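You operate a simulated robot arm through the tools that you are given. There is no shell and no other tool. Be economical: measure what you need, move in short steps, check, and stop when the job is done.

Carry out the task below with a simulated two-armed robot. There is one attempt and no reset: what you move stays moved.

JOB
Take the white towel from the titration bench top and hang it over the handle of the oven kit drawer.

Only the result counts: the job must be done as asked and must still hold three seconds after the hand-in. Knocking over, shifting, dropping, spilling or breaking anything else fails it. Flat cloth is picked up by pressing the open fingertips on it (5 to 10 N) and closing them slowly along it; thin cloth reads only 2 to 8 mm in the jaws.

ROBOT AND FRAMES
Two 7-joint arms with two-finger parallel grippers on one trunk, on a base that drives. Base frame: it is fixed to the floor where the robot stands at the start and does not move with it; the origin is under the middle of the robot, x ahead of it, y to its left, z up. Readings come in mm, rad, newtons and seconds.
The left shoulder is at the start at [70, 163, 1095], the right one opposite. Payload 3.43 kg a hand.
The TCP of each hand is the grasp point between the finger pads, 34 mm short of the fingertips. In the tool frame z runs along the fingers and y along their closing line. The gripper opens to 128 mm. The fingers are 24 mm wide and 12 mm thick; the gripper's body (48 by 130 mm) begins 96 mm behind the TCP.
Orientation is that of the tool frame in the base frame, as [roll, pitch, yaw] about the fixed x, y, z axes, in that order (R = Rz(yaw) Ry(pitch) Rx(roll)). With the fingers straight down and closing along the base's y, the tool's x points along the base's -x, its y along +y and its z along -z.

CONTROLS
- The arms move only by the tool send_rows. It takes "left_deltas", "right_deltas" or both (then of equal length, played together; a hand with none holds still); each is one flat list of numbers, 7 for each row, row after row: the gripper command, from -1 (fully open) to 1 (shut), values between in proportion, then the shift along the tool's x, y, z in units of 100 mm (1.0 is 100 mm), then the turn, a rotation vector about the tool's x, y, z in units of 120 degrees (1.0 is 120 degrees). In form: [claw, x, y, z, rx, ry, rz, claw, x, y, z, rx, ry, rz, ...]. A call has 1 to 20 rows; each row is the pose to reach, as a shift and turn from the pose commanded when the call began, along the tool's axes at that moment. A call with a number of a shift or a turn outside -1 to 1 is refused whole. Rows are played at 5 a second. More than 50 mm and 0.15 rad between two rows, or a gripper value outside its range, and nothing of the call is played. A pose out of reach is approached as far as the arm can. The call stops where the force on the tool passes 40 N (or 10 N more than at its start, if that is more) or the arm is blocked; 0.2 s more then pass. The fingers move at their own pace (about 153 mm/s each) and stop on an object; they squeeze with about 27 N. The grip force told is the motor's: it shows also when the fingers shut on nothing. Time passes only in rows, and 0.2 s behind the last, so rows that repeat a pose let the fingers close. The reply holds the time, the measured pose of the TCP, the force on the tool along the base axes, the opening and the grip force, in the units named above and with some noise.
- Cameras (640 x 400 px; columns grow to the right, rows downward): "scene" is now at [130, -13.2, 1333]; the picture's right is [-0.21, -0.98, 0.00], its down [-0.58, 0.12, -0.81] and it looks along [0.79, -0.17, -0.59] (base axes); focal length 291 px, centre (320, 200). "left" rides on the left gripper at [-36, 0, -98] in its tool frame; the picture's right is [0.00, -1.00, 0.00], its down [0.97, 0.00, -0.24] and it looks along [0.24, 0.00, 0.97] (tool axes); focal length 218 px, centre (320, 200). "right" rides on the right gripper at [-36, 0, -98] in its tool frame; the picture's right is [0.00, -1.00, 0.00], its down [0.97, 0.00, -0.24] and it looks along [0.24, 0.00, 0.97] (tool axes); focal length 218 px, centre (320, 200). There is no depth. A picture from a camera that has moved, and an enlarged one, comes with that camera's place and axes in the base frame and with its lens. The place of the scene camera against the robot may be out by one fixed shift of up to 18 mm in any direction.
- capture(camera): a new picture of that camera. The clock stands still meanwhile.
- lift_body(by): slides the trunk up (or, below 0, down) by that many mm; the arms and the scene camera ride with it, the base frame stays. It gives what a move gives, with no picture.
- drive_base(legs): drives the robot by 1 to 6 legs, each [ahead, left, turn to the left] in mm, mm and rad, along the robot's own axes; the way and the turn of a leg run together, so that a leg with both is an arc; at most 1500 mm and 3.142 rad a leg. The arms and the cameras ride along, it lands a little off, and it stops where it bumps. It gives what a move gives.
- head_to(pan, tilt): turns the head with the scene camera to pan (to the left, within 1.501 rad either way) and tilt (down, from -0.506 to 1.204), counted from straight ahead of the robot. It gives what a move gives.
- inspect(camera, box): a new picture of the part [left, top, right, bottom] of that camera's present view, enlarged. The clock stands still meanwhile.
- job_done(): hands the job in; it is judged then, once.

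Work in short steps. Places have to be worked out from the pictures, the camera data and where the tool is seen: move nearer, look again, correct. Check each grasp and each placing, and mend what went wrong. You have 120 turns and 88 pictures in all, those below and enlarged ones among them. Open the grippers and draw the arms clear of the work before you hand the job in, unless the task says otherwise; then end with one line.

The tools are called after ">>>" as name(argument=value, ...) on one line, values as JSON. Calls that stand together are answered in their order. send_rows: Moves the arms, as the interface text tells. Its arguments: {"type":"object","properties":{"left_deltas":{"type":"array"},"right_deltas":{"type":"array"}},"required":[]} The other tools are called the same way: lift_body (by) slides the trunk up or down; drive_base (legs) drives the base; head_to (pan, tilt) turns the head that bears the scene camera; capture (camera) takes a picture; inspect (camera, box) takes an enlarged picture of a part of a camera's view; job_done () hands the job in.

At the start:

```text
clock: 0.0
left_position: [559.0, 220.4, 999.6]
left_tcp_rot: [3.14, 0.001, -3.14]
left_contact_force: [0.4, -0.4, -0.3]
left_width: 128.0
left_gripper_force: 0.1
right_position: [461.9, -241.3, 1046.3]
right_tcp_rot: [3.141, 0.001, 3.141]
right_contact_force: [-0.2, -0.2, -0.6]
right_width: 128.1
right_gripper_force: 0.1
trunk travel left (down, up): [-575.0, 365.0]
robot x, y, heading: [-1.1, -2.2, 0.006]
head pan, tilt: [-0.208, 0.63]
```

scene: 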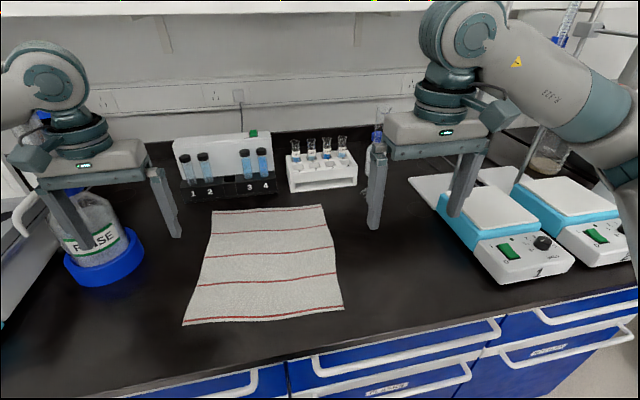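
right: 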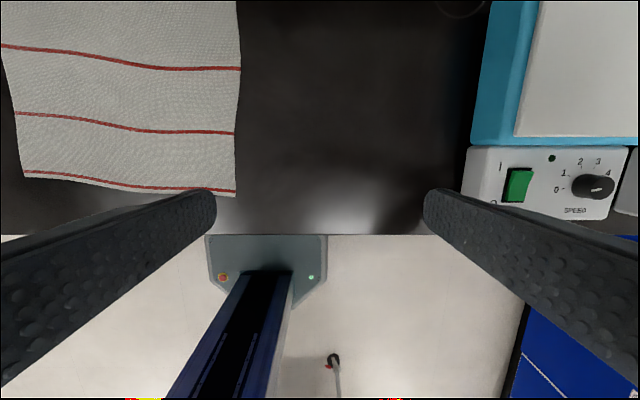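
left: 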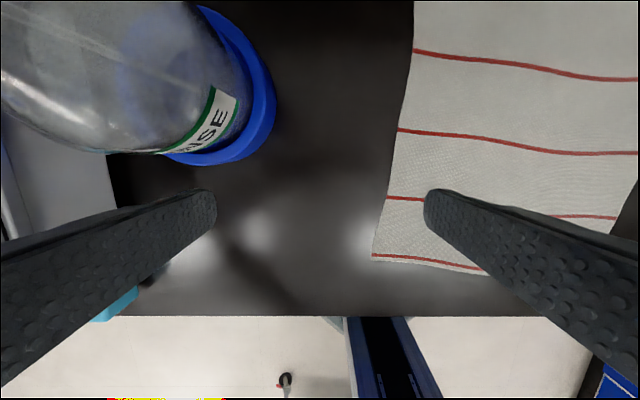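

The towel lies in the middle of the bench. I need to find the drawer labelled "oven kit", so I tilt the head down first.

>>> head_to(pan=-0.2, tilt=1.1)

>>> capture(camera="scene")

```text
clock: 0.9
left_position: [560.2, 220.3, 998.8]
left_tcp_rot: [3.141, 0.001, -3.141]
left_contact_force: [0.0, -0.6, 0.0]
left_width: 127.8
left_gripper_force: 0.0
right_position: [462.0, -241.1, 1045.6]
right_tcp_rot: [3.141, 0.001, 3.141]
right_contact_force: [0.2, 1.1, -0.5]
right_width: 128.2
right_gripper_force: 0.1
trunk travel left (down, up): [-575.0, 365.0]
robot x, y, heading: [0.5, -1.0, 0.0]
head pan, tilt: [-0.201, 1.1]
```

```text
84 pictures are left
camera scene: at [106.4, -7.8, 1297.0], right [-0.2, -0.98, 0.0], down [-0.87, 0.18, -0.45], along [0.45, -0.09, -0.89], focal length 291 px, centre (320, 200)
```

scene: 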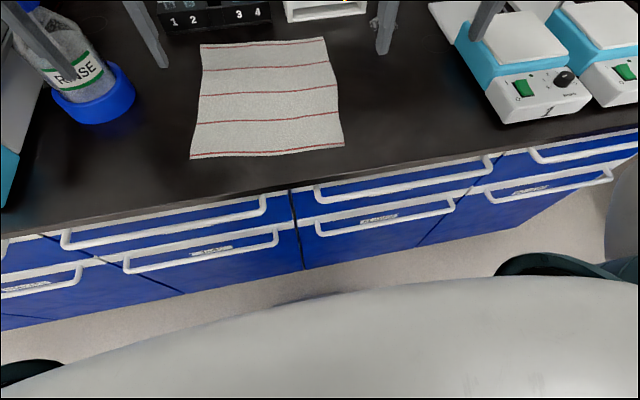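

Several drawers have labels, so I enlarge the rows to read them.

>>> inspect(camera="scene", box=[300, 160, 480, 270])

>>> inspect(camera="scene", box=[120, 190, 310, 300])

>>> inspect(camera="scene", box=[470, 130, 640, 230])

>>> inspect(camera="scene", box=[0, 220, 130, 320])

```text
3.56 times, centred on (390, 215) of scene
camera zoom: at [106.4, -7.8, 1297.0], right [-0.2, -0.98, 0.0], down [-0.87, 0.18, -0.45], along [0.45, -0.09, -0.89], focal length 1036 px, centre (71, 147)
```

zoom: 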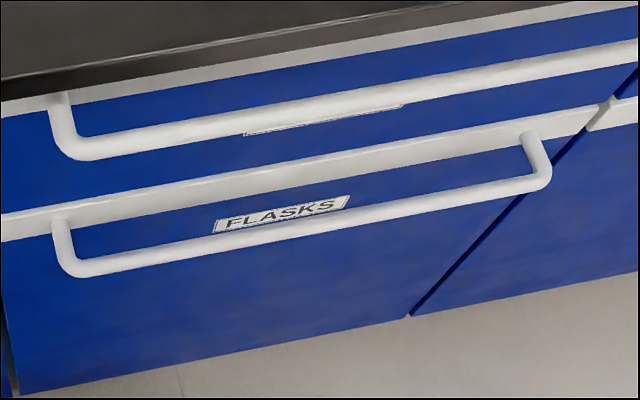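

```text
3.37 times, centred on (215, 245) of scene
camera zoom: at [106.4, -7.8, 1297.0], right [-0.2, -0.98, 0.0], down [-0.87, 0.18, -0.45], along [0.45, -0.09, -0.89], focal length 982 px, centre (674, 48)
```

zoom: 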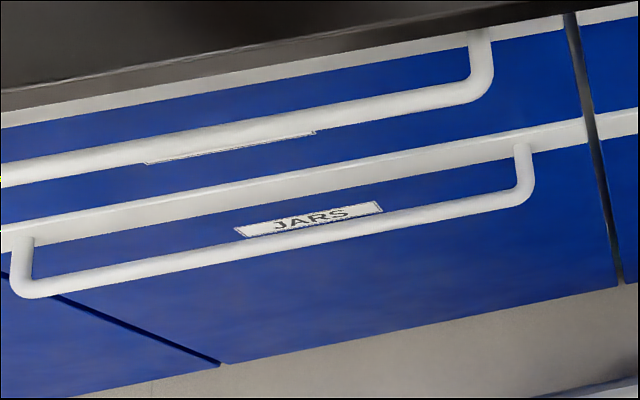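

```text
3.76 times, centred on (555, 180) of scene
camera zoom: at [106.4, -7.8, 1297.0], right [-0.2, -0.98, 0.0], down [-0.87, 0.18, -0.45], along [0.45, -0.09, -0.89], focal length 1097 px, centre (-565, 275)
```

zoom: 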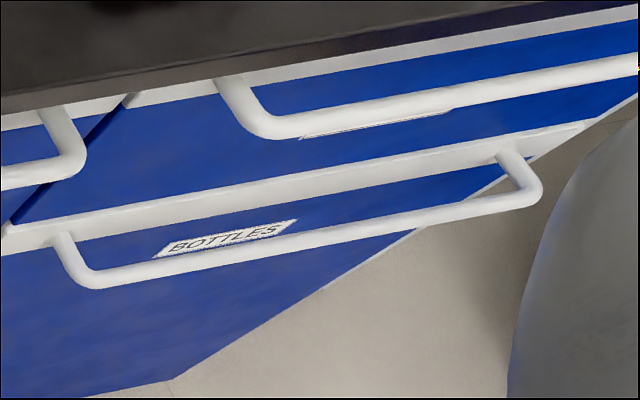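

```text
4.00 times, centred on (65, 270) of scene
camera zoom: at [106.4, -7.8, 1297.0], right [-0.2, -0.98, 0.0], down [-0.87, 0.18, -0.45], along [0.45, -0.09, -0.89], focal length 1166 px, centre (1340, -80)
```

zoom: 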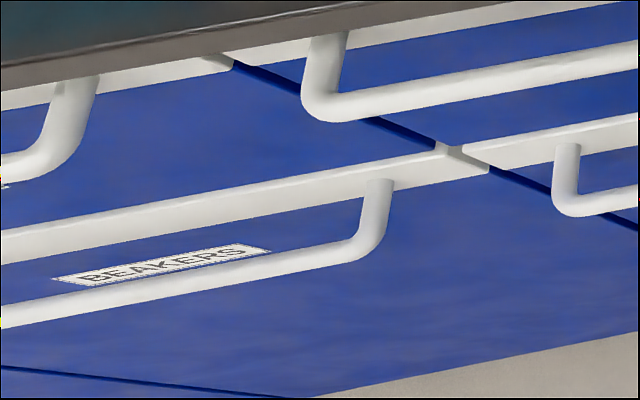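

The lower drawers read Beakers, Jars, Flasks and Bottles. The top drawers' labels are hidden, and the oven kit drawer could also be elsewhere. I look to both sides.

>>> head_to(pan=1.3, tilt=0.5)

>>> capture(camera="scene")

>>> head_to(pan=-1.3, tilt=0.5)

>>> capture(camera="scene")

```text
clock: 2.5
left_position: [559.3, 219.9, 1000.9]
left_tcp_rot: [3.141, 0.0, -3.139]
left_contact_force: [-0.1, -0.2, 0.1]
left_width: 128.3
left_gripper_force: 0.0
right_position: [460.8, -241.0, 1045.5]
right_tcp_rot: [-3.141, 0.0, -3.14]
right_contact_force: [-0.9, -0.1, -0.4]
right_width: 128.0
right_gripper_force: 0.1
trunk travel left (down, up): [-575.0, 365.0]
robot x, y, heading: [1.5, -0.6, -0.001]
head pan, tilt: [1.3, 0.499]
```

```text
79 pictures are left
camera scene: at [68.8, 92.4, 1344.7], right [0.96, -0.27, 0.0], down [-0.13, -0.46, -0.88], along [0.23, 0.85, -0.48], focal length 291 px, centre (320, 200)
```

scene: 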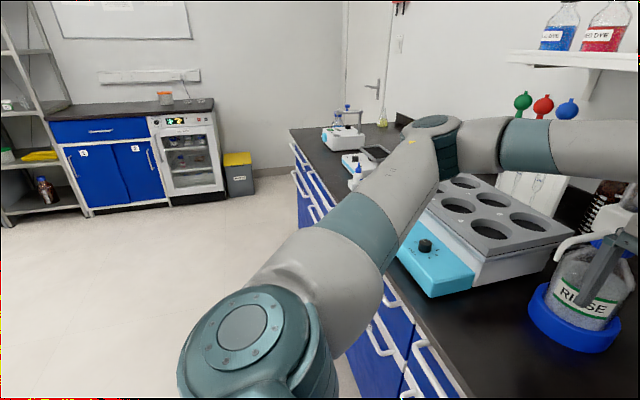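

```text
clock: 4.8
left_position: [559.8, 219.9, 999.0]
left_tcp_rot: [-3.141, -0.001, -3.14]
left_contact_force: [-0.3, 0.2, 0.4]
left_width: 128.1
left_gripper_force: 0.1
right_position: [461.6, -240.6, 1046.6]
right_tcp_rot: [3.141, 0.001, -3.141]
right_contact_force: [0.3, -0.1, -0.1]
right_width: 127.9
right_gripper_force: 0.1
trunk travel left (down, up): [-575.0, 365.0]
robot x, y, heading: [1.7, -4.0, -0.002]
head pan, tilt: [-1.3, 0.499]
```

```text
78 pictures are left
camera scene: at [68.8, -82.9, 1344.7], right [-0.96, -0.27, 0.0], down [-0.13, 0.46, -0.88], along [0.23, -0.85, -0.48], focal length 291 px, centre (320, 200)
```

scene: 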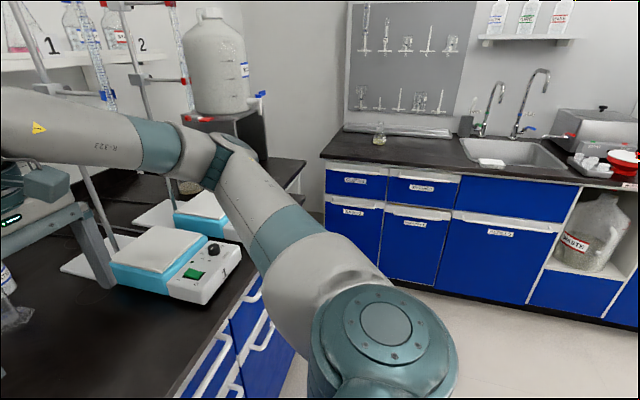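

An oven stands in a cabinet with a drawer, far to the left. I look that way again and enlarge.

>>> head_to(pan=1.5, tilt=0.4)

>>> inspect(camera="scene", box=[120, 80, 340, 220])

```text
clock: 7.3
left_position: [559.1, 220.0, 998.3]
left_tcp_rot: [-3.141, 0.001, -3.137]
left_contact_force: [-1.5, -0.1, -0.7]
left_width: 127.8
left_gripper_force: 0.1
right_position: [462.1, -240.8, 1046.7]
right_tcp_rot: [-3.14, 0.001, -3.14]
right_contact_force: [1.1, -0.7, 0.1]
right_width: 128.0
right_gripper_force: 0.0
trunk travel left (down, up): [-575.0, 365.0]
robot x, y, heading: [1.1, -0.7, 0.0]
head pan, tilt: [1.499, 0.4]
```

```text
2.86 times, centred on (230, 150) of scene
camera zoom: at [51.1, 97.2, 1353.9], right [1.0, -0.07, 0.0], down [-0.03, -0.39, -0.92], along [0.07, 0.92, -0.39], focal length 833 px, centre (577, 343)
```

zoom: 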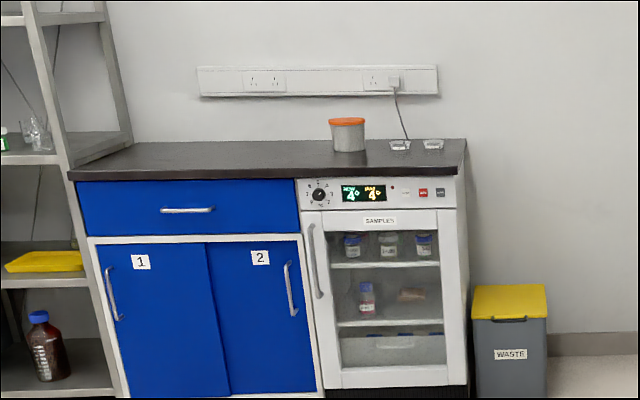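

That is a fridge. I back away from the bench so that I can read the top drawer labels and look around.

>>> drive_base(legs=[[-600, 0, 0]])

>>> head_to(pan=0, tilt=0.6)

>>> capture(camera="scene")

```text
clock: 10.7
left_position: [-49.4, 220.6, 998.3]
left_tcp_rot: [-3.141, 0.001, -3.137]
left_contact_force: [0.2, -0.2, -0.1]
left_width: 128.2
left_gripper_force: 0.0
right_position: [-147.5, -240.9, 1046.6]
right_tcp_rot: [3.141, -0.001, -3.141]
right_contact_force: [-0.8, -0.1, 0.5]
right_width: 128.2
right_gripper_force: 0.0
trunk travel left (down, up): [-575.0, 365.0]
robot x, y, heading: [-608.3, 1.8, 0.001]
head pan, tilt: [1.499, 0.4]
```

```text
clock: 12.3
left_position: [-48.1, 220.0, 999.0]
left_tcp_rot: [3.141, 0.001, -3.138]
left_contact_force: [0.7, 0.0, 0.0]
left_width: 128.1
left_gripper_force: 0.1
right_position: [-144.9, -241.5, 1046.7]
right_tcp_rot: [3.141, 0.0, -3.141]
right_contact_force: [-0.3, 0.4, -0.6]
right_width: 128.3
right_gripper_force: 0.0
trunk travel left (down, up): [-575.0, 365.0]
robot x, y, heading: [-610.2, 4.0, 0.004]
head pan, tilt: [0.0, 0.6]
```

```text
76 pictures are left
camera scene: at [-476.1, 4.6, 1335.6], right [0.0, -1.0, 0.0], down [-0.57, 0.0, -0.82], along [0.82, 0.0, -0.57], focal length 291 px, centre (320, 200)
```

scene: 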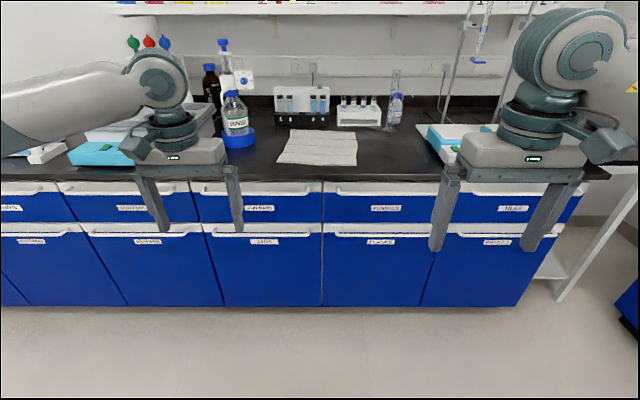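

The top row labels are visible now, so I enlarge them in sections.

>>> inspect(camera="scene", box=[190, 170, 430, 250])

>>> inspect(camera="scene", box=[0, 170, 190, 250])

>>> inspect(camera="scene", box=[430, 170, 600, 250])

```text
2.67 times, centred on (310, 210) of scene
camera zoom: at [-476.1, 4.6, 1335.6], right [0.0, -1.0, 0.0], down [-0.57, 0.0, -0.82], along [0.82, 0.0, -0.57], focal length 777 px, centre (347, 173)
```

zoom: 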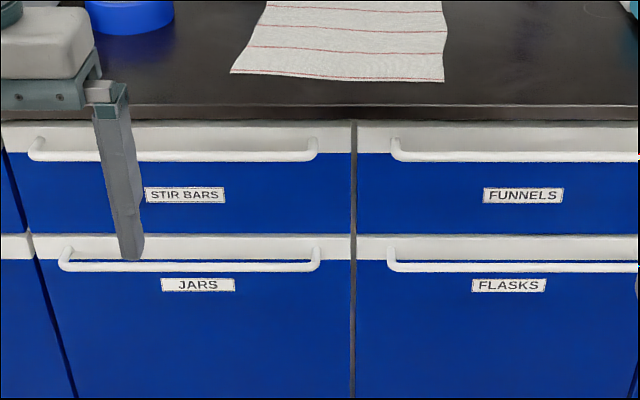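

```text
3.37 times, centred on (95, 210) of scene
camera zoom: at [-476.1, 4.6, 1335.6], right [0.0, -1.0, 0.0], down [-0.57, 0.0, -0.82], along [0.82, 0.0, -0.57], focal length 982 px, centre (1078, 166)
```

zoom: 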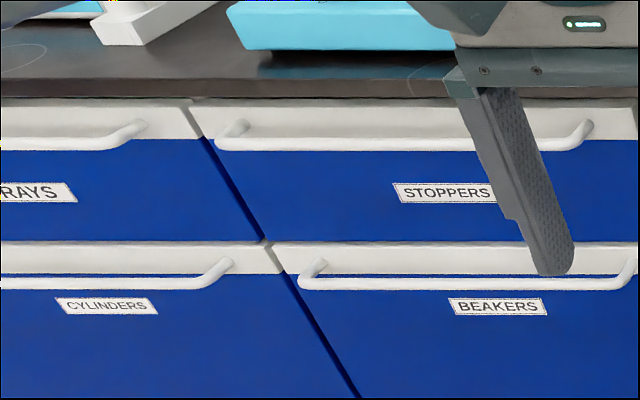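

```text
3.76 times, centred on (515, 210) of scene
camera zoom: at [-476.1, 4.6, 1335.6], right [0.0, -1.0, 0.0], down [-0.57, 0.0, -0.82], along [0.82, 0.0, -0.57], focal length 1097 px, centre (-414, 162)
```

zoom: 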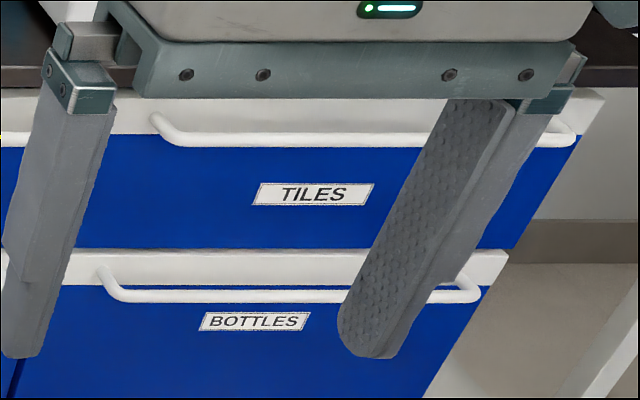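

None of these is the oven kit. I turn around to see behind.

>>> drive_base(legs=[[0, 0, 3.14]])

>>> head_to(pan=0, tilt=0.4)

>>> capture(camera="scene")

```text
clock: 14.7
left_position: [-154.3, 431.3, 998.7]
left_tcp_rot: [-3.14, 0.001, -2.772]
left_contact_force: [-0.5, 0.4, 0.3]
left_width: 127.9
left_gripper_force: 0.2
right_position: [-76.8, -33.6, 1046.5]
right_tcp_rot: [-3.14, -0.004, -2.771]
right_contact_force: [0.3, 0.6, -1.3]
right_width: 127.9
right_gripper_force: 0.0
trunk travel left (down, up): [-575.0, 365.0]
robot x, y, heading: [-595.3, 17.8, 0.375]
head pan, tilt: [0.0, 0.6]
stopped in leg 1: the robot was blocked; the commanded pose is now the measured one
```

```text
clock: 15.4
left_position: [-154.4, 429.8, 999.5]
left_tcp_rot: [3.141, 0.0, -2.772]
left_contact_force: [0.5, -0.1, 0.0]
left_width: 128.2
left_gripper_force: 0.1
right_position: [-78.2, -37.4, 1046.6]
right_tcp_rot: [3.141, -0.001, -2.771]
right_contact_force: [-1.3, 0.0, 0.3]
right_width: 128.1
right_gripper_force: 0.0
trunk travel left (down, up): [-575.0, 365.0]
robot x, y, heading: [-594.1, 21.2, 0.369]
head pan, tilt: [0.0, 0.4]
```

```text
72 pictures are left
camera scene: at [-468.8, 77.5, 1353.8], right [0.36, -0.93, 0.0], down [-0.36, -0.14, -0.92], along [0.86, 0.33, -0.39], focal length 291 px, centre (320, 200)
```

scene: 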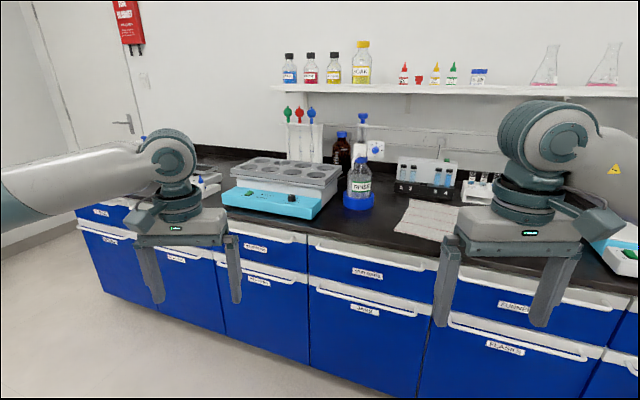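

The base bumped into something behind it. I look to the sides and rear before moving on.

>>> head_to(pan=1.5, tilt=0.6)

>>> capture(camera="scene")

>>> head_to(pan=-1.5, tilt=0.6)

>>> capture(camera="scene")

```text
clock: 17.0
left_position: [-153.5, 429.4, 999.4]
left_tcp_rot: [-3.14, 0.0, -2.772]
left_contact_force: [-0.2, -0.2, -0.4]
left_width: 127.7
left_gripper_force: 0.1
right_position: [-77.7, -36.6, 1045.8]
right_tcp_rot: [3.141, 0.001, -2.771]
right_contact_force: [-0.3, 0.4, 0.9]
right_width: 128.3
right_gripper_force: 0.0
trunk travel left (down, up): [-575.0, 365.0]
robot x, y, heading: [-595.3, 22.2, 0.367]
head pan, tilt: [1.499, 0.6]
```

```text
71 pictures are left
camera scene: at [-581.1, 128.8, 1335.6], right [0.96, 0.29, 0.0], down [0.17, -0.54, -0.83], along [-0.24, 0.79, -0.56], focal length 291 px, centre (320, 200)
```

scene: 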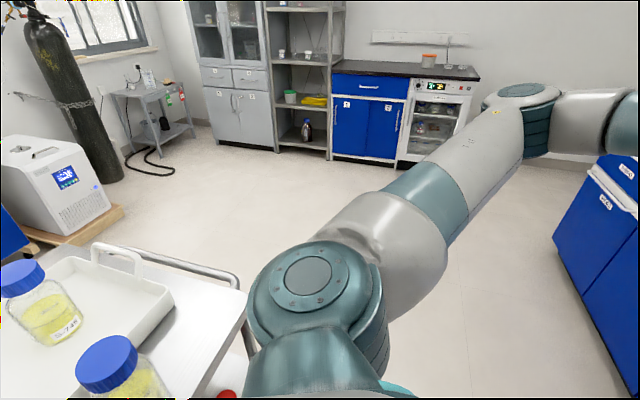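

```text
clock: 19.6
left_position: [-154.7, 429.4, 999.7]
left_tcp_rot: [-3.142, -0.002, -2.772]
left_contact_force: [-0.6, 0.1, -0.5]
left_width: 128.1
left_gripper_force: 0.0
right_position: [-78.1, -37.7, 1046.9]
right_tcp_rot: [3.141, -0.002, -2.771]
right_contact_force: [0.1, 0.1, 0.4]
right_width: 128.1
right_gripper_force: 0.1
trunk travel left (down, up): [-575.0, 365.0]
robot x, y, heading: [-598.2, 22.6, 0.367]
head pan, tilt: [-1.499, 0.6]
```

```text
70 pictures are left
camera scene: at [-517.2, -35.5, 1335.6], right [-0.9, -0.43, 0.0], down [-0.24, 0.51, -0.83], along [0.35, -0.75, -0.56], focal length 291 px, centre (320, 200)
```

scene: 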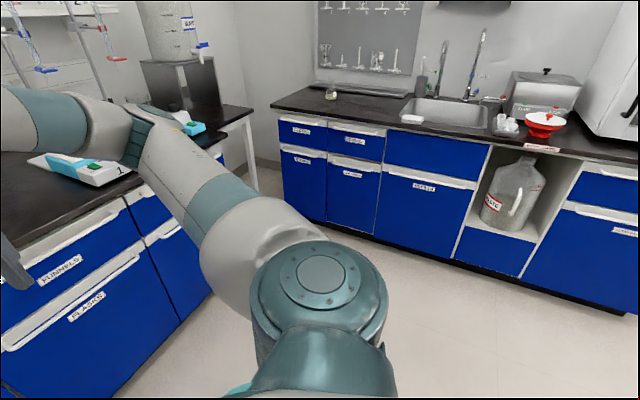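

A cart with bottles stands just behind on the left, and I must stay clear of it. I move ahead and then turn right, where a white appliance stands past the sink.

>>> drive_base(legs=[[250, 0, 0], [0, 0, -1.4]])

>>> head_to(pan=-0.4, tilt=0.4)

>>> capture(camera="scene")

```text
clock: 24.9
left_position: [110.3, -261.1, 998.9]
left_tcp_rot: [-3.141, -0.001, 2.101]
left_contact_force: [-0.5, -0.4, 0.0]
left_width: 127.9
left_gripper_force: 0.0
right_position: [-336.5, -408.5, 1046.0]
right_tcp_rot: [-3.14, -0.001, 2.098]
right_contact_force: [-0.1, -0.3, -0.3]
right_width: 128.0
right_gripper_force: 0.0
trunk travel left (down, up): [-575.0, 365.0]
robot x, y, heading: [-360.4, 111.8, -1.046]
head pan, tilt: [-1.499, 0.6]
```

```text
clock: 26.2
left_position: [111.5, -259.7, 998.5]
left_tcp_rot: [3.141, 0.001, 2.099]
left_contact_force: [-0.1, -0.2, 0.0]
left_width: 128.0
left_gripper_force: 0.1
right_position: [-337.4, -407.9, 1046.7]
right_tcp_rot: [-3.141, 0.001, 2.096]
right_contact_force: [0.2, -0.1, -0.6]
right_width: 128.1
right_gripper_force: 0.1
trunk travel left (down, up): [-575.0, 365.0]
robot x, y, heading: [-360.7, 110.9, -1.041]
head pan, tilt: [-0.4, 0.4]
```

```text
69 pictures are left
camera scene: at [-329.7, -18.4, 1353.8], right [-0.99, -0.13, 0.0], down [-0.05, 0.39, -0.92], along [0.12, -0.91, -0.39], focal length 291 px, centre (320, 200)
```

scene: 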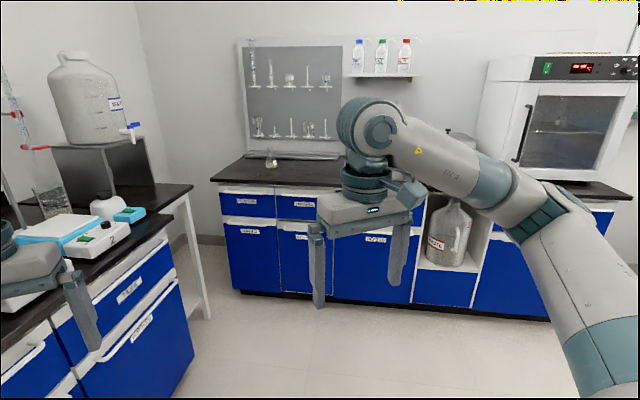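

The oven stands on the right end of the sink bench. I pan further to read the drawer below it.

>>> head_to(pan=-0.9, tilt=0.5)

>>> capture(camera="scene")

```text
clock: 27.2
left_position: [111.9, -261.1, 999.2]
left_tcp_rot: [-3.141, 0.001, 2.101]
left_contact_force: [-0.2, -0.3, -0.4]
left_width: 128.0
left_gripper_force: 0.0
right_position: [-337.8, -408.1, 1045.8]
right_tcp_rot: [-3.141, -0.001, 2.098]
right_contact_force: [-0.4, 0.7, -0.2]
right_width: 127.7
right_gripper_force: 0.3
trunk travel left (down, up): [-575.0, 365.0]
robot x, y, heading: [-362.4, 113.8, -1.044]
head pan, tilt: [-0.901, 0.499]
```

```text
68 pictures are left
camera scene: at [-374.5, -11.3, 1344.7], right [-0.93, 0.36, 0.0], down [0.17, 0.45, -0.88], along [-0.32, -0.82, -0.48], focal length 291 px, centre (320, 200)
```

scene: 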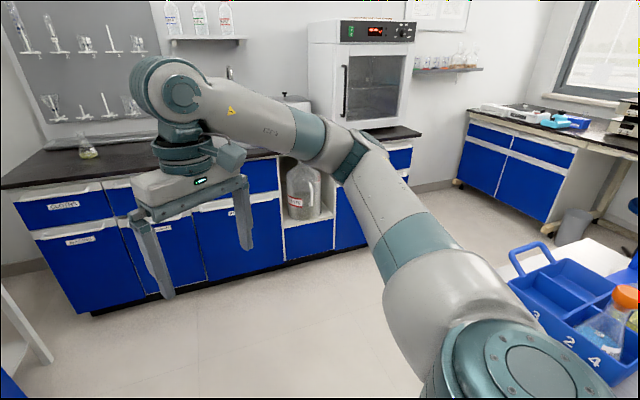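

The arm blocks the view of the drawer. I drive ahead, clear of the cart, and turn right to face the oven bench.

>>> drive_base(legs=[[350, 0, 0], [0, 0, -0.6]])

>>> head_to(pan=-0.2, tilt=0.45)

>>> capture(camera="scene")

```text
clock: 31.1
left_position: [-2.1, -769.7, 999.4]
left_tcp_rot: [-3.141, -0.001, 1.498]
left_contact_force: [-0.4, 0.1, 0.4]
left_width: 127.7
left_gripper_force: 0.0
right_position: [-455.9, -636.7, 1046.6]
right_tcp_rot: [3.141, 0.001, 1.497]
right_contact_force: [-0.4, 1.0, 0.1]
right_width: 127.9
right_gripper_force: 0.0
trunk travel left (down, up): [-575.0, 365.0]
robot x, y, heading: [-181.8, -193.9, -1.64]
head pan, tilt: [-0.901, 0.499]
```

```text
clock: 32.2
left_position: [-2.2, -768.5, 998.5]
left_tcp_rot: [3.14, 0.0, 1.498]
left_contact_force: [0.7, -0.1, 0.7]
left_width: 127.9
left_gripper_force: 0.1
right_position: [-456.0, -636.6, 1046.7]
right_tcp_rot: [-3.141, -0.001, 1.498]
right_contact_force: [0.4, 0.5, -0.1]
right_width: 128.1
right_gripper_force: 0.1
trunk travel left (down, up): [-575.0, 365.0]
robot x, y, heading: [-180.6, -195.3, -1.642]
head pan, tilt: [-0.201, 0.45]
```

```text
67 pictures are left
camera scene: at [-215.7, -328.2, 1349.2], right [-0.96, 0.27, 0.0], down [0.12, 0.42, -0.9], along [-0.24, -0.87, -0.44], focal length 291 px, centre (320, 200)
```

scene: 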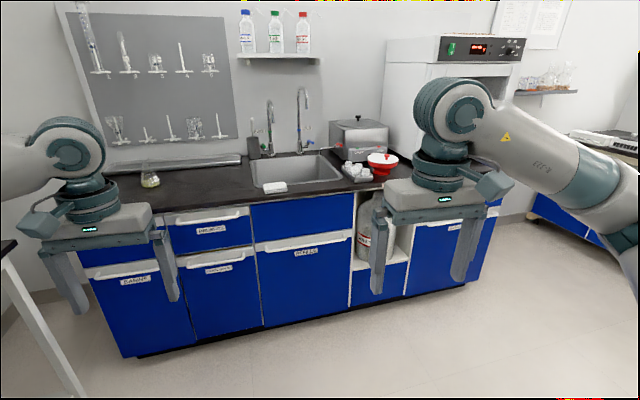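

The cabinet under the oven is partly hidden by the right hand, so I enlarge it and the other labels.

>>> inspect(camera="scene", box=[370, 170, 520, 300])

>>> inspect(camera="scene", box=[80, 190, 360, 310])

```text
3.08 times, centred on (445, 235) of scene
camera zoom: at [-215.7, -328.2, 1349.2], right [-0.96, 0.27, 0.0], down [0.12, 0.42, -0.9], along [-0.24, -0.87, -0.44], focal length 897 px, centre (-65, 92)
```

zoom: 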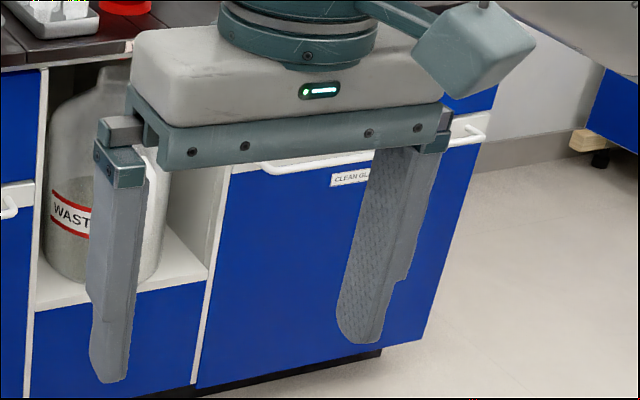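

```text
2.29 times, centred on (220, 250) of scene
camera zoom: at [-215.7, -328.2, 1349.2], right [-0.96, 0.27, 0.0], down [0.12, 0.42, -0.9], along [-0.24, -0.87, -0.44], focal length 666 px, centre (549, 86)
```

zoom: 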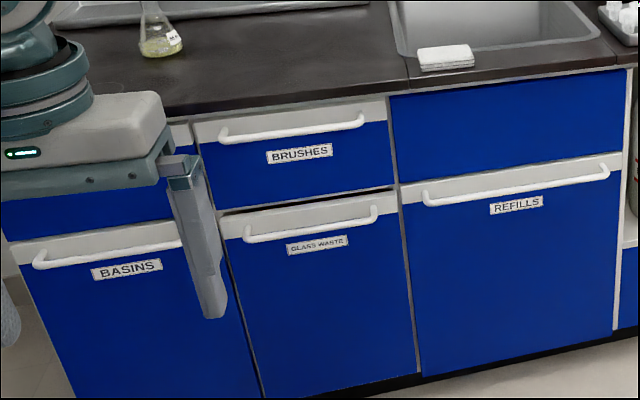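

The top drawer under the oven is hidden by the hand. I turn left a little to uncover it.

>>> drive_base(legs=[[0, 0, 0.35]])

>>> head_to(pan=-0.5, tilt=0.45)

>>> capture(camera="scene")

```text
clock: 33.7
left_position: [183.6, -671.7, 999.6]
left_tcp_rot: [-3.14, 0.001, 1.848]
left_contact_force: [0.7, 0.3, 1.0]
left_width: 128.2
left_gripper_force: 0.1
right_position: [-287.0, -704.2, 1045.9]
right_tcp_rot: [-3.14, -0.001, 1.849]
right_contact_force: [1.0, 0.1, -0.5]
right_width: 127.9
right_gripper_force: 0.1
trunk travel left (down, up): [-575.0, 365.0]
robot x, y, heading: [-182.2, -193.1, -1.294]
head pan, tilt: [-0.201, 0.45]
```

```text
clock: 34.5
left_position: [183.7, -672.9, 999.8]
left_tcp_rot: [3.141, 0.0, 1.849]
left_contact_force: [-0.4, 0.3, 0.7]
left_width: 127.9
left_gripper_force: 0.0
right_position: [-287.5, -704.6, 1046.6]
right_tcp_rot: [3.142, -0.001, 1.848]
right_contact_force: [-0.4, -0.6, -0.1]
right_width: 128.2
right_gripper_force: 0.0
trunk travel left (down, up): [-575.0, 365.0]
robot x, y, heading: [-183.0, -189.7, -1.29]
head pan, tilt: [-0.499, 0.45]
```

```text
64 pictures are left
camera scene: at [-193.6, -327.7, 1349.2], right [-0.98, 0.22, 0.0], down [0.1, 0.42, -0.9], along [-0.2, -0.88, -0.44], focal length 291 px, centre (320, 200)
```

scene: 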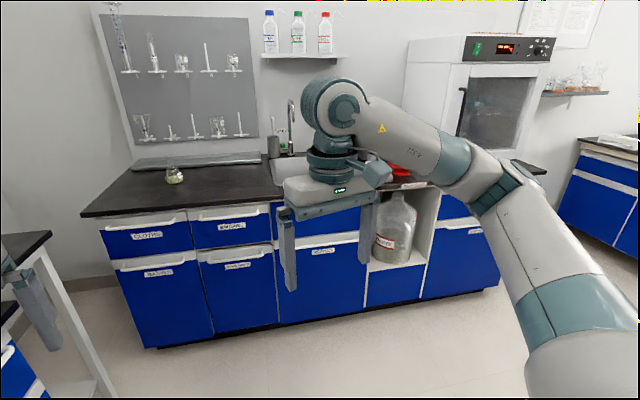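

>>> inspect(camera="scene", box=[410, 160, 530, 250])

>>> inspect(camera="scene", box=[540, 120, 640, 240])

```text
4.44 times, centred on (470, 205) of scene
camera zoom: at [-193.6, -327.7, 1349.2], right [-0.98, 0.22, 0.0], down [0.1, 0.42, -0.9], along [-0.2, -0.88, -0.44], focal length 1295 px, centre (-347, 178)
```

zoom: 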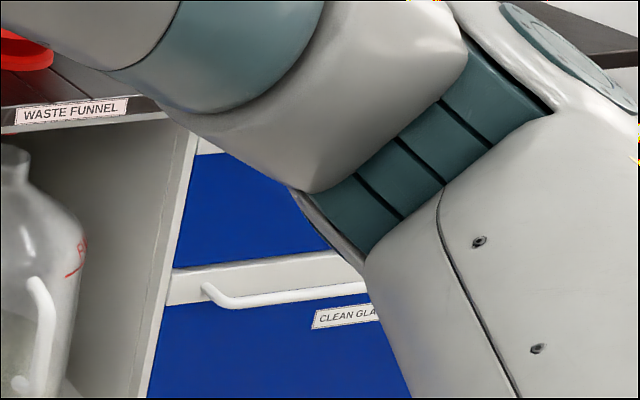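

```text
3.33 times, centred on (590, 180) of scene
camera zoom: at [-193.6, -327.7, 1349.2], right [-0.98, 0.22, 0.0], down [0.1, 0.42, -0.9], along [-0.2, -0.88, -0.44], focal length 972 px, centre (-580, 267)
```

zoom: 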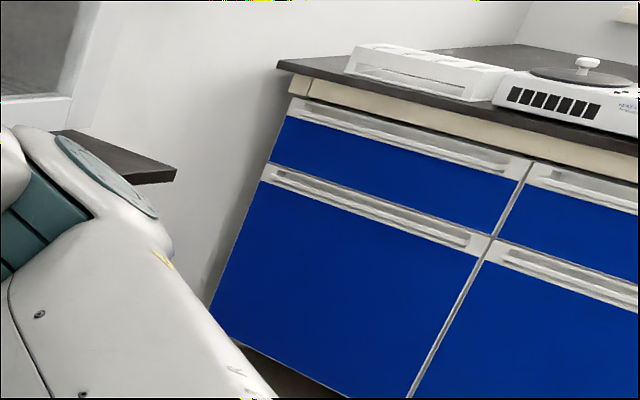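

The label is still hidden. I drive ahead and turn so that the oven cabinet falls between the arms.

>>> drive_base(legs=[[250, 0, 0], [0, 0, -1.1]])

>>> head_to(pan=0, tilt=0.45)

>>> capture(camera="scene")

```text
clock: 36.5
left_position: [250.0, -912.6, 1002.1]
left_tcp_rot: [3.139, 0.006, 1.849]
left_contact_force: [-0.8, 0.4, 0.2]
left_width: 128.1
left_gripper_force: 0.1
right_position: [-221.8, -944.1, 1047.3]
right_tcp_rot: [3.137, 0.001, 1.85]
right_contact_force: [0.2, 0.4, -0.6]
right_width: 128.0
right_gripper_force: 0.2
trunk travel left (down, up): [-575.0, 365.0]
robot x, y, heading: [-111.3, -433.6, -1.293]
head pan, tilt: [-0.499, 0.45]
stopped in leg 1: the robot was blocked; the commanded pose is now the measured one
```

```text
clock: 37.4
left_position: [249.4, -912.7, 1002.1]
left_tcp_rot: [3.138, 0.005, 1.85]
left_contact_force: [0.4, 0.2, 0.1]
left_width: 127.9
left_gripper_force: 0.0
right_position: [-222.6, -945.6, 1047.6]
right_tcp_rot: [3.138, 0.004, 1.848]
right_contact_force: [0.4, -0.5, 0.3]
right_width: 128.0
right_gripper_force: 0.0
trunk travel left (down, up): [-575.0, 365.0]
robot x, y, heading: [-115.1, -435.2, -1.293]
head pan, tilt: [0.0, 0.45]
```

```text
61 pictures are left
camera scene: at [-84.7, -566.1, 1349.5], right [-0.96, -0.28, 0.0], down [-0.12, 0.42, -0.9], along [0.25, -0.87, -0.43], focal length 291 px, centre (320, 200)
```

scene: 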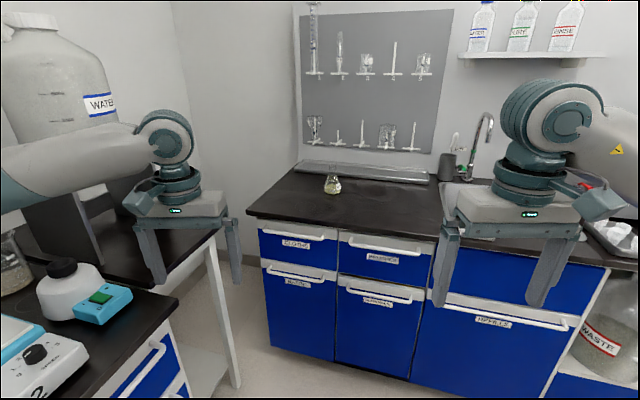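

The base reported a block after nearly the full leg. I look to the left and down to see what was touched.

>>> head_to(pan=1.2, tilt=0.8)

>>> capture(camera="scene")

>>> head_to(pan=-1.4, tilt=0.8)

>>> capture(camera="scene")

```text
clock: 38.8
left_position: [250.1, -912.0, 1002.1]
left_tcp_rot: [3.137, 0.004, 1.851]
left_contact_force: [-0.7, -0.8, -0.6]
left_width: 128.0
left_gripper_force: 0.0
right_position: [-223.2, -945.0, 1047.5]
right_tcp_rot: [3.137, 0.003, 1.848]
right_contact_force: [-0.4, -0.1, 0.9]
right_width: 127.8
right_gripper_force: 0.0
trunk travel left (down, up): [-575.0, 365.0]
robot x, y, heading: [-114.2, -440.2, -1.293]
head pan, tilt: [1.201, 0.799]
```

```text
60 pictures are left
camera scene: at [-29.6, -485.2, 1319.2], right [-0.09, -1.0, 0.0], down [-0.71, 0.06, -0.7], along [0.7, -0.06, -0.71], focal length 291 px, centre (320, 200)
```

scene: 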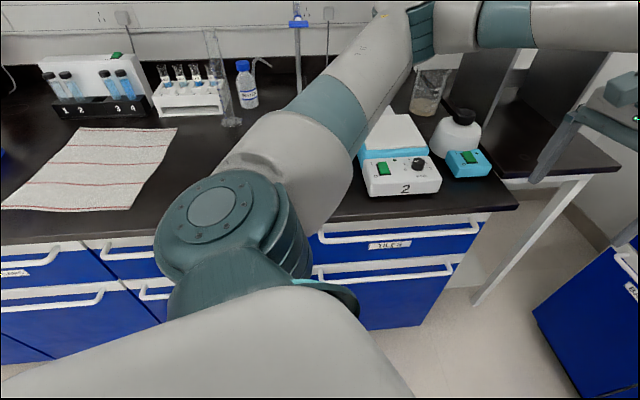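

```text
clock: 41.1
left_position: [249.0, -912.2, 1003.1]
left_tcp_rot: [3.136, 0.003, 1.85]
left_contact_force: [-0.9, 0.2, -1.1]
left_width: 128.1
left_gripper_force: 0.0
right_position: [-221.7, -945.3, 1047.5]
right_tcp_rot: [3.139, 0.004, 1.847]
right_contact_force: [0.2, 0.7, 0.5]
right_width: 128.0
right_gripper_force: 0.1
trunk travel left (down, up): [-575.0, 365.0]
robot x, y, heading: [-112.7, -436.9, -1.293]
head pan, tilt: [-1.4, 0.799]
```

```text
59 pictures are left
camera scene: at [-182.5, -513.0, 1318.7], right [-0.44, 0.9, 0.0], down [0.65, 0.31, -0.7], along [-0.62, -0.31, -0.72], focal length 291 px, centre (320, 200)
```

scene: 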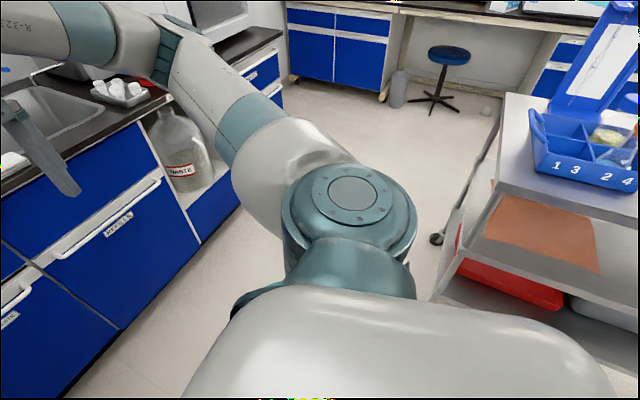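

I check whether the left elbow touches the burette stand.

>>> head_to(pan=0.9, tilt=0.3)

>>> capture(camera="scene")

```text
clock: 43.3
left_position: [249.3, -911.6, 1001.7]
left_tcp_rot: [3.139, 0.004, 1.85]
left_contact_force: [-0.6, -0.2, 0.0]
left_width: 128.1
left_gripper_force: 0.1
right_position: [-222.2, -945.3, 1047.3]
right_tcp_rot: [3.138, 0.004, 1.848]
right_contact_force: [0.3, -0.3, 0.6]
right_width: 128.1
right_gripper_force: 0.0
trunk travel left (down, up): [-575.0, 365.0]
robot x, y, heading: [-114.8, -435.9, -1.294]
head pan, tilt: [0.901, 0.3]
```

```text
58 pictures are left
camera scene: at [-23.8, -513.4, 1363.6], right [-0.38, -0.92, 0.0], down [-0.27, 0.11, -0.96], along [0.88, -0.36, -0.29], focal length 291 px, centre (320, 200)
```

scene: 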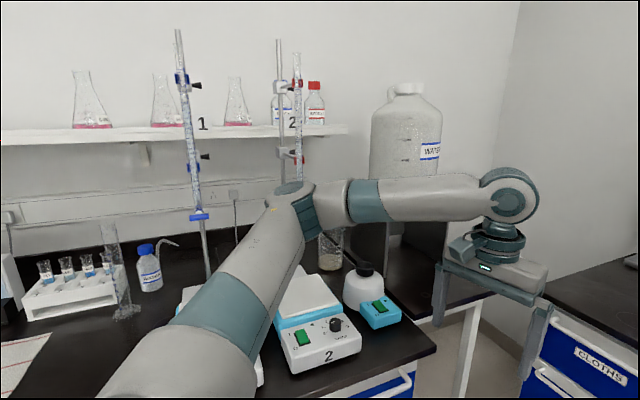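

Nothing on the bench appears to be touched. The small body tilt suggests something at floor level, so I look straight down in front.

>>> head_to(pan=0, tilt=1.2)

>>> capture(camera="scene")

>>> capture(camera="left")

>>> capture(camera="right")

```text
clock: 44.5
left_position: [249.6, -912.6, 1002.2]
left_tcp_rot: [3.138, 0.003, 1.851]
left_contact_force: [0.1, -0.6, -0.2]
left_width: 128.0
left_gripper_force: 0.1
right_position: [-221.7, -945.8, 1047.4]
right_tcp_rot: [3.137, 0.002, 1.848]
right_contact_force: [0.7, 0.6, 0.0]
right_width: 128.0
right_gripper_force: 0.1
trunk travel left (down, up): [-575.0, 365.0]
robot x, y, heading: [-111.8, -438.7, -1.29]
head pan, tilt: [0.0, 1.201]
```

```text
57 pictures are left
camera scene: at [-94.3, -531.8, 1291.4], right [-0.96, -0.28, 0.0], down [-0.26, 0.89, -0.37], along [0.1, -0.35, -0.93], focal length 291 px, centre (320, 200)
```

scene: 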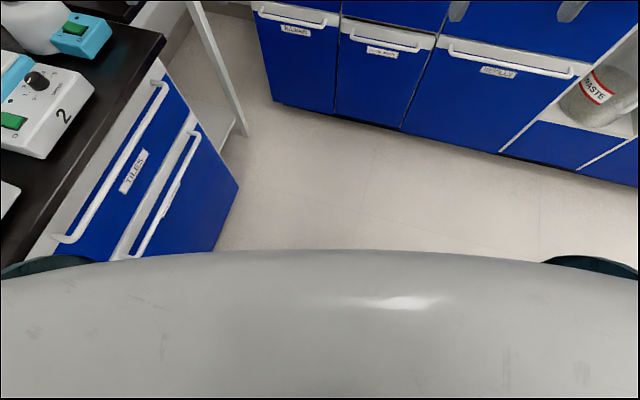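

```text
56 pictures are left
camera left: at [258.8, -946.6, 1100.3], right [-0.96, -0.28, 0.0], down [-0.27, 0.93, 0.24], along [-0.06, 0.23, -0.97], focal length 218 px, centre (320, 200)
```

left: 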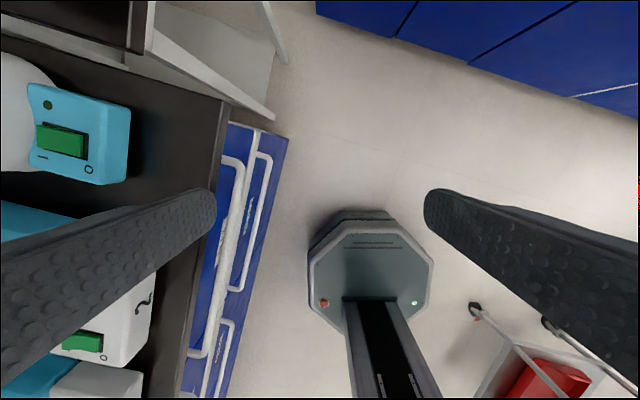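

```text
55 pictures are left
camera right: at [-213.4, -980.8, 1145.7], right [-0.96, -0.27, 0.0], down [-0.27, 0.93, 0.24], along [-0.06, 0.23, -0.97], focal length 218 px, centre (320, 200)
```

right: 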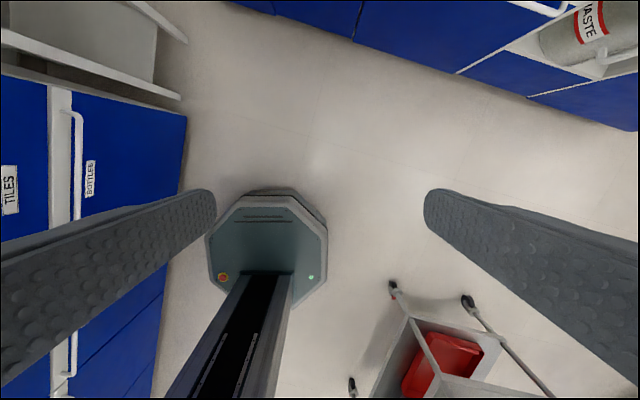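

Nothing is near the base. I back off a little and turn right in smaller legs, watching the readings.

>>> drive_base(legs=[[-60, 0, 0], [0, 0, -0.5]])

```text
clock: 46.9
left_position: [-33.6, -972.9, 999.1]
left_tcp_rot: [-3.141, 0.0, 1.358]
left_contact_force: [-1.0, 0.4, 0.0]
left_width: 128.0
left_gripper_force: 0.1
right_position: [-465.0, -779.3, 1045.3]
right_tcp_rot: [-3.141, -0.002, 1.358]
right_contact_force: [-0.2, 0.0, 1.4]
right_width: 128.1
right_gripper_force: 0.0
trunk travel left (down, up): [-575.0, 365.0]
robot x, y, heading: [-134.4, -380.0, -1.786]
head pan, tilt: [0.0, 1.201]
```

Readings are normal now. I go ahead, which keeps me off the cart, and turn towards the oven cabinet.

>>> drive_base(legs=[[220, 0, 0], [0, 0, -0.5]])

>>> head_to(pan=0, tilt=0.5)

>>> capture(camera="scene")

```text
clock: 49.9
left_position: [-370.3, -1166.7, 998.9]
left_tcp_rot: [-3.141, 0.003, 0.869]
left_contact_force: [-0.1, 0.5, 0.4]
left_width: 127.9
left_gripper_force: 0.1
right_position: [-660.2, -792.4, 1046.7]
right_tcp_rot: [3.14, 0.0, 0.869]
right_contact_force: [-0.1, -0.1, 0.0]
right_width: 127.6
right_gripper_force: 0.0
trunk travel left (down, up): [-575.0, 365.0]
robot x, y, heading: [-177.9, -598.9, -2.271]
head pan, tilt: [0.0, 1.201]
```

```text
clock: 51.0
left_position: [-370.7, -1167.2, 1000.2]
left_tcp_rot: [3.141, 0.002, 0.87]
left_contact_force: [-0.3, -1.1, -0.1]
left_width: 128.0
left_gripper_force: 0.2
right_position: [-660.4, -793.7, 1047.0]
right_tcp_rot: [-3.141, 0.001, 0.867]
right_contact_force: [0.2, -0.9, -0.4]
right_width: 128.0
right_gripper_force: 0.1
trunk travel left (down, up): [-575.0, 365.0]
robot x, y, heading: [-173.2, -599.5, -2.273]
head pan, tilt: [0.0, 0.499]
```

```text
54 pictures are left
camera scene: at [-274.1, -700.7, 1344.6], right [-0.76, 0.65, 0.0], down [0.31, 0.37, -0.88], along [-0.57, -0.67, -0.48], focal length 291 px, centre (320, 200)
```

scene: 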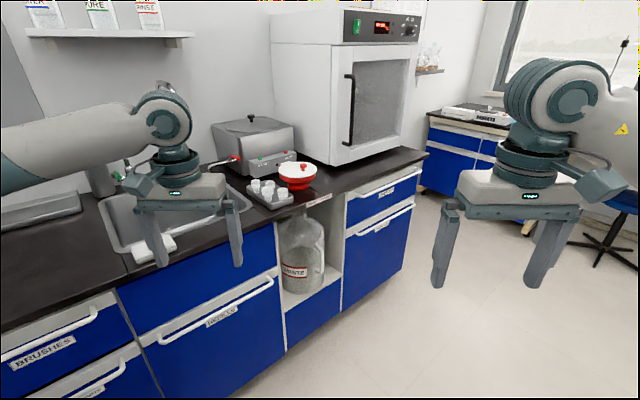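

>>> inspect(camera="scene", box=[330, 150, 430, 250])

```text
4.00 times, centred on (380, 200) of scene
camera zoom: at [-274.1, -700.7, 1344.6], right [-0.76, 0.65, 0.0], down [0.31, 0.37, -0.88], along [-0.57, -0.67, -0.48], focal length 1166 px, centre (80, 200)
```

zoom: 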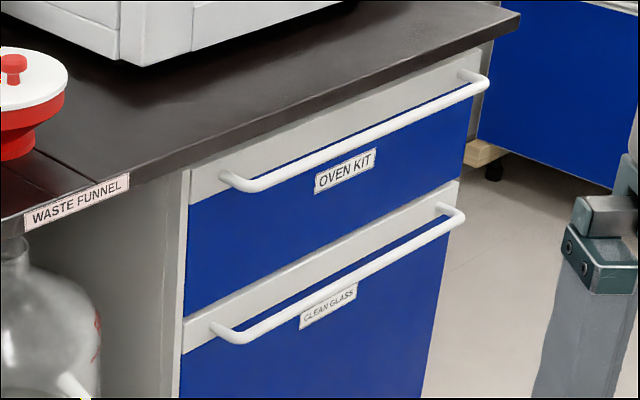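

Found it: the OVEN KIT drawer is the top one under the oven. Its bar runs along base x, roughly from -1150 to -1600 at y ≈ -1440, z ≈ 740. I return to the towel by turning to heading -π/2, reversing along x ≈ -230, then turning to face the bench.

>>> drive_base(legs=[[0, 0, 0.7], [-615, -55, 0]])

```text
clock: 56.4
left_position: [-13.2, -543.7, 1000.2]
left_tcp_rot: [-3.141, 0.003, 1.564]
left_contact_force: [-0.6, -0.3, 0.0]
left_width: 128.0
left_gripper_force: 0.0
right_position: [-475.5, -444.1, 1045.6]
right_tcp_rot: [3.14, 0.0, 1.563]
right_contact_force: [0.0, 0.2, 0.5]
right_width: 128.1
right_gripper_force: 0.0
trunk travel left (down, up): [-575.0, 365.0]
robot x, y, heading: [-231.5, 15.3, -1.581]
head pan, tilt: [0.0, 0.499]
```

I turn to face the titration bench and move in to x ≈ -50.

>>> drive_base(legs=[[0, 0, 1.58], [180, 15, 0]])

>>> head_to(pan=0, tilt=0.8)

>>> capture(camera="scene")

```text
clock: 61.7
left_position: [514.5, 246.3, 1001.0]
left_tcp_rot: [3.139, 0.001, 3.137]
left_contact_force: [-1.4, -9.0, 1.0]
left_width: 123.2
left_gripper_force: 0.1
right_position: [413.8, -216.7, 1045.9]
right_tcp_rot: [3.14, 0.0, 3.133]
right_contact_force: [-0.2, 0.6, 0.7]
right_width: 127.9
right_gripper_force: 0.1
trunk travel left (down, up): [-575.0, 365.0]
robot x, y, heading: [-47.0, 29.2, -0.008]
head pan, tilt: [0.0, 0.499]
```

```text
clock: 62.5
left_position: [514.7, 246.4, 999.1]
left_tcp_rot: [-3.141, 0.0, 3.135]
left_contact_force: [-0.1, -8.3, 1.3]
left_width: 123.7
left_gripper_force: 0.0
right_position: [412.4, -216.9, 1045.6]
right_tcp_rot: [3.141, 0.0, 3.134]
right_contact_force: [-0.2, -0.8, 0.0]
right_width: 128.0
right_gripper_force: 0.2
trunk travel left (down, up): [-575.0, 365.0]
robot x, y, heading: [-46.1, 27.3, -0.007]
head pan, tilt: [0.0, 0.799]
```

```text
52 pictures are left
camera scene: at [78.2, 32.4, 1318.8], right [-0.01, -1.0, 0.0], down [-0.72, 0.01, -0.7], along [0.7, 0.0, -0.72], focal length 291 px, centre (320, 200)
```

scene: 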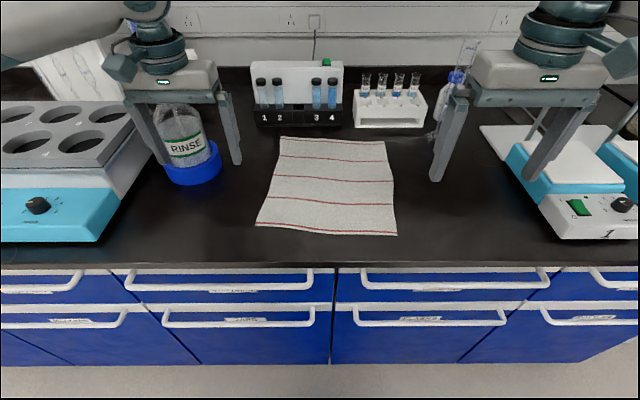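

The left hand reads 9 N sideways, so it is touching something near the rinse bottle. I check its wrist camera before moving.

>>> capture(camera="left")

>>> inspect(camera="scene", box=[60, 40, 280, 260])

```text
51 pictures are left
camera left: at [549.6, 245.2, 1098.4], right [-0.01, -1.0, 0.0], down [-0.97, 0.01, 0.24], along [-0.24, 0.0, -0.97], focal length 218 px, centre (320, 200)
```

left: 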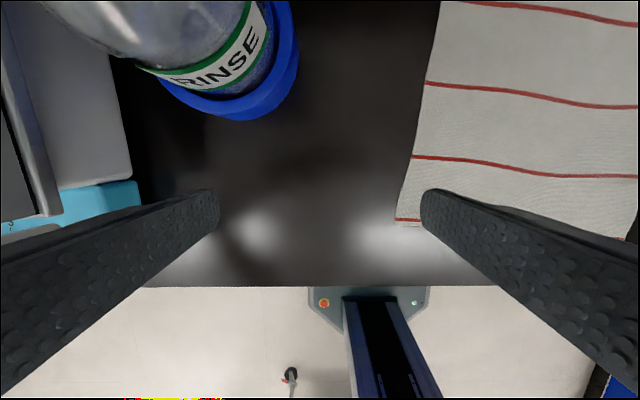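

```text
1.82 times, centred on (170, 150) of scene
camera zoom: at [78.2, 32.4, 1318.8], right [-0.01, -1.0, 0.0], down [-0.72, 0.01, -0.7], along [0.7, 0.0, -0.72], focal length 530 px, centre (593, 291)
```

zoom: 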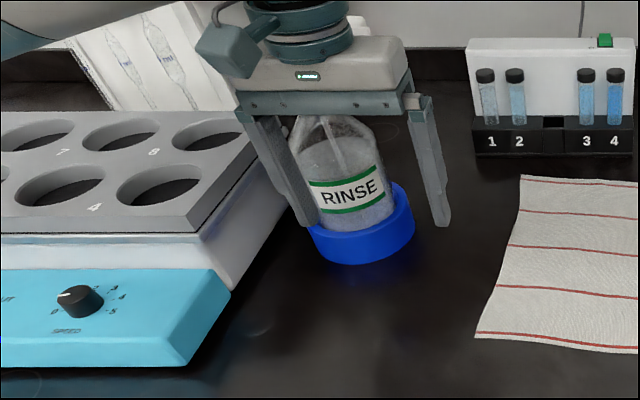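

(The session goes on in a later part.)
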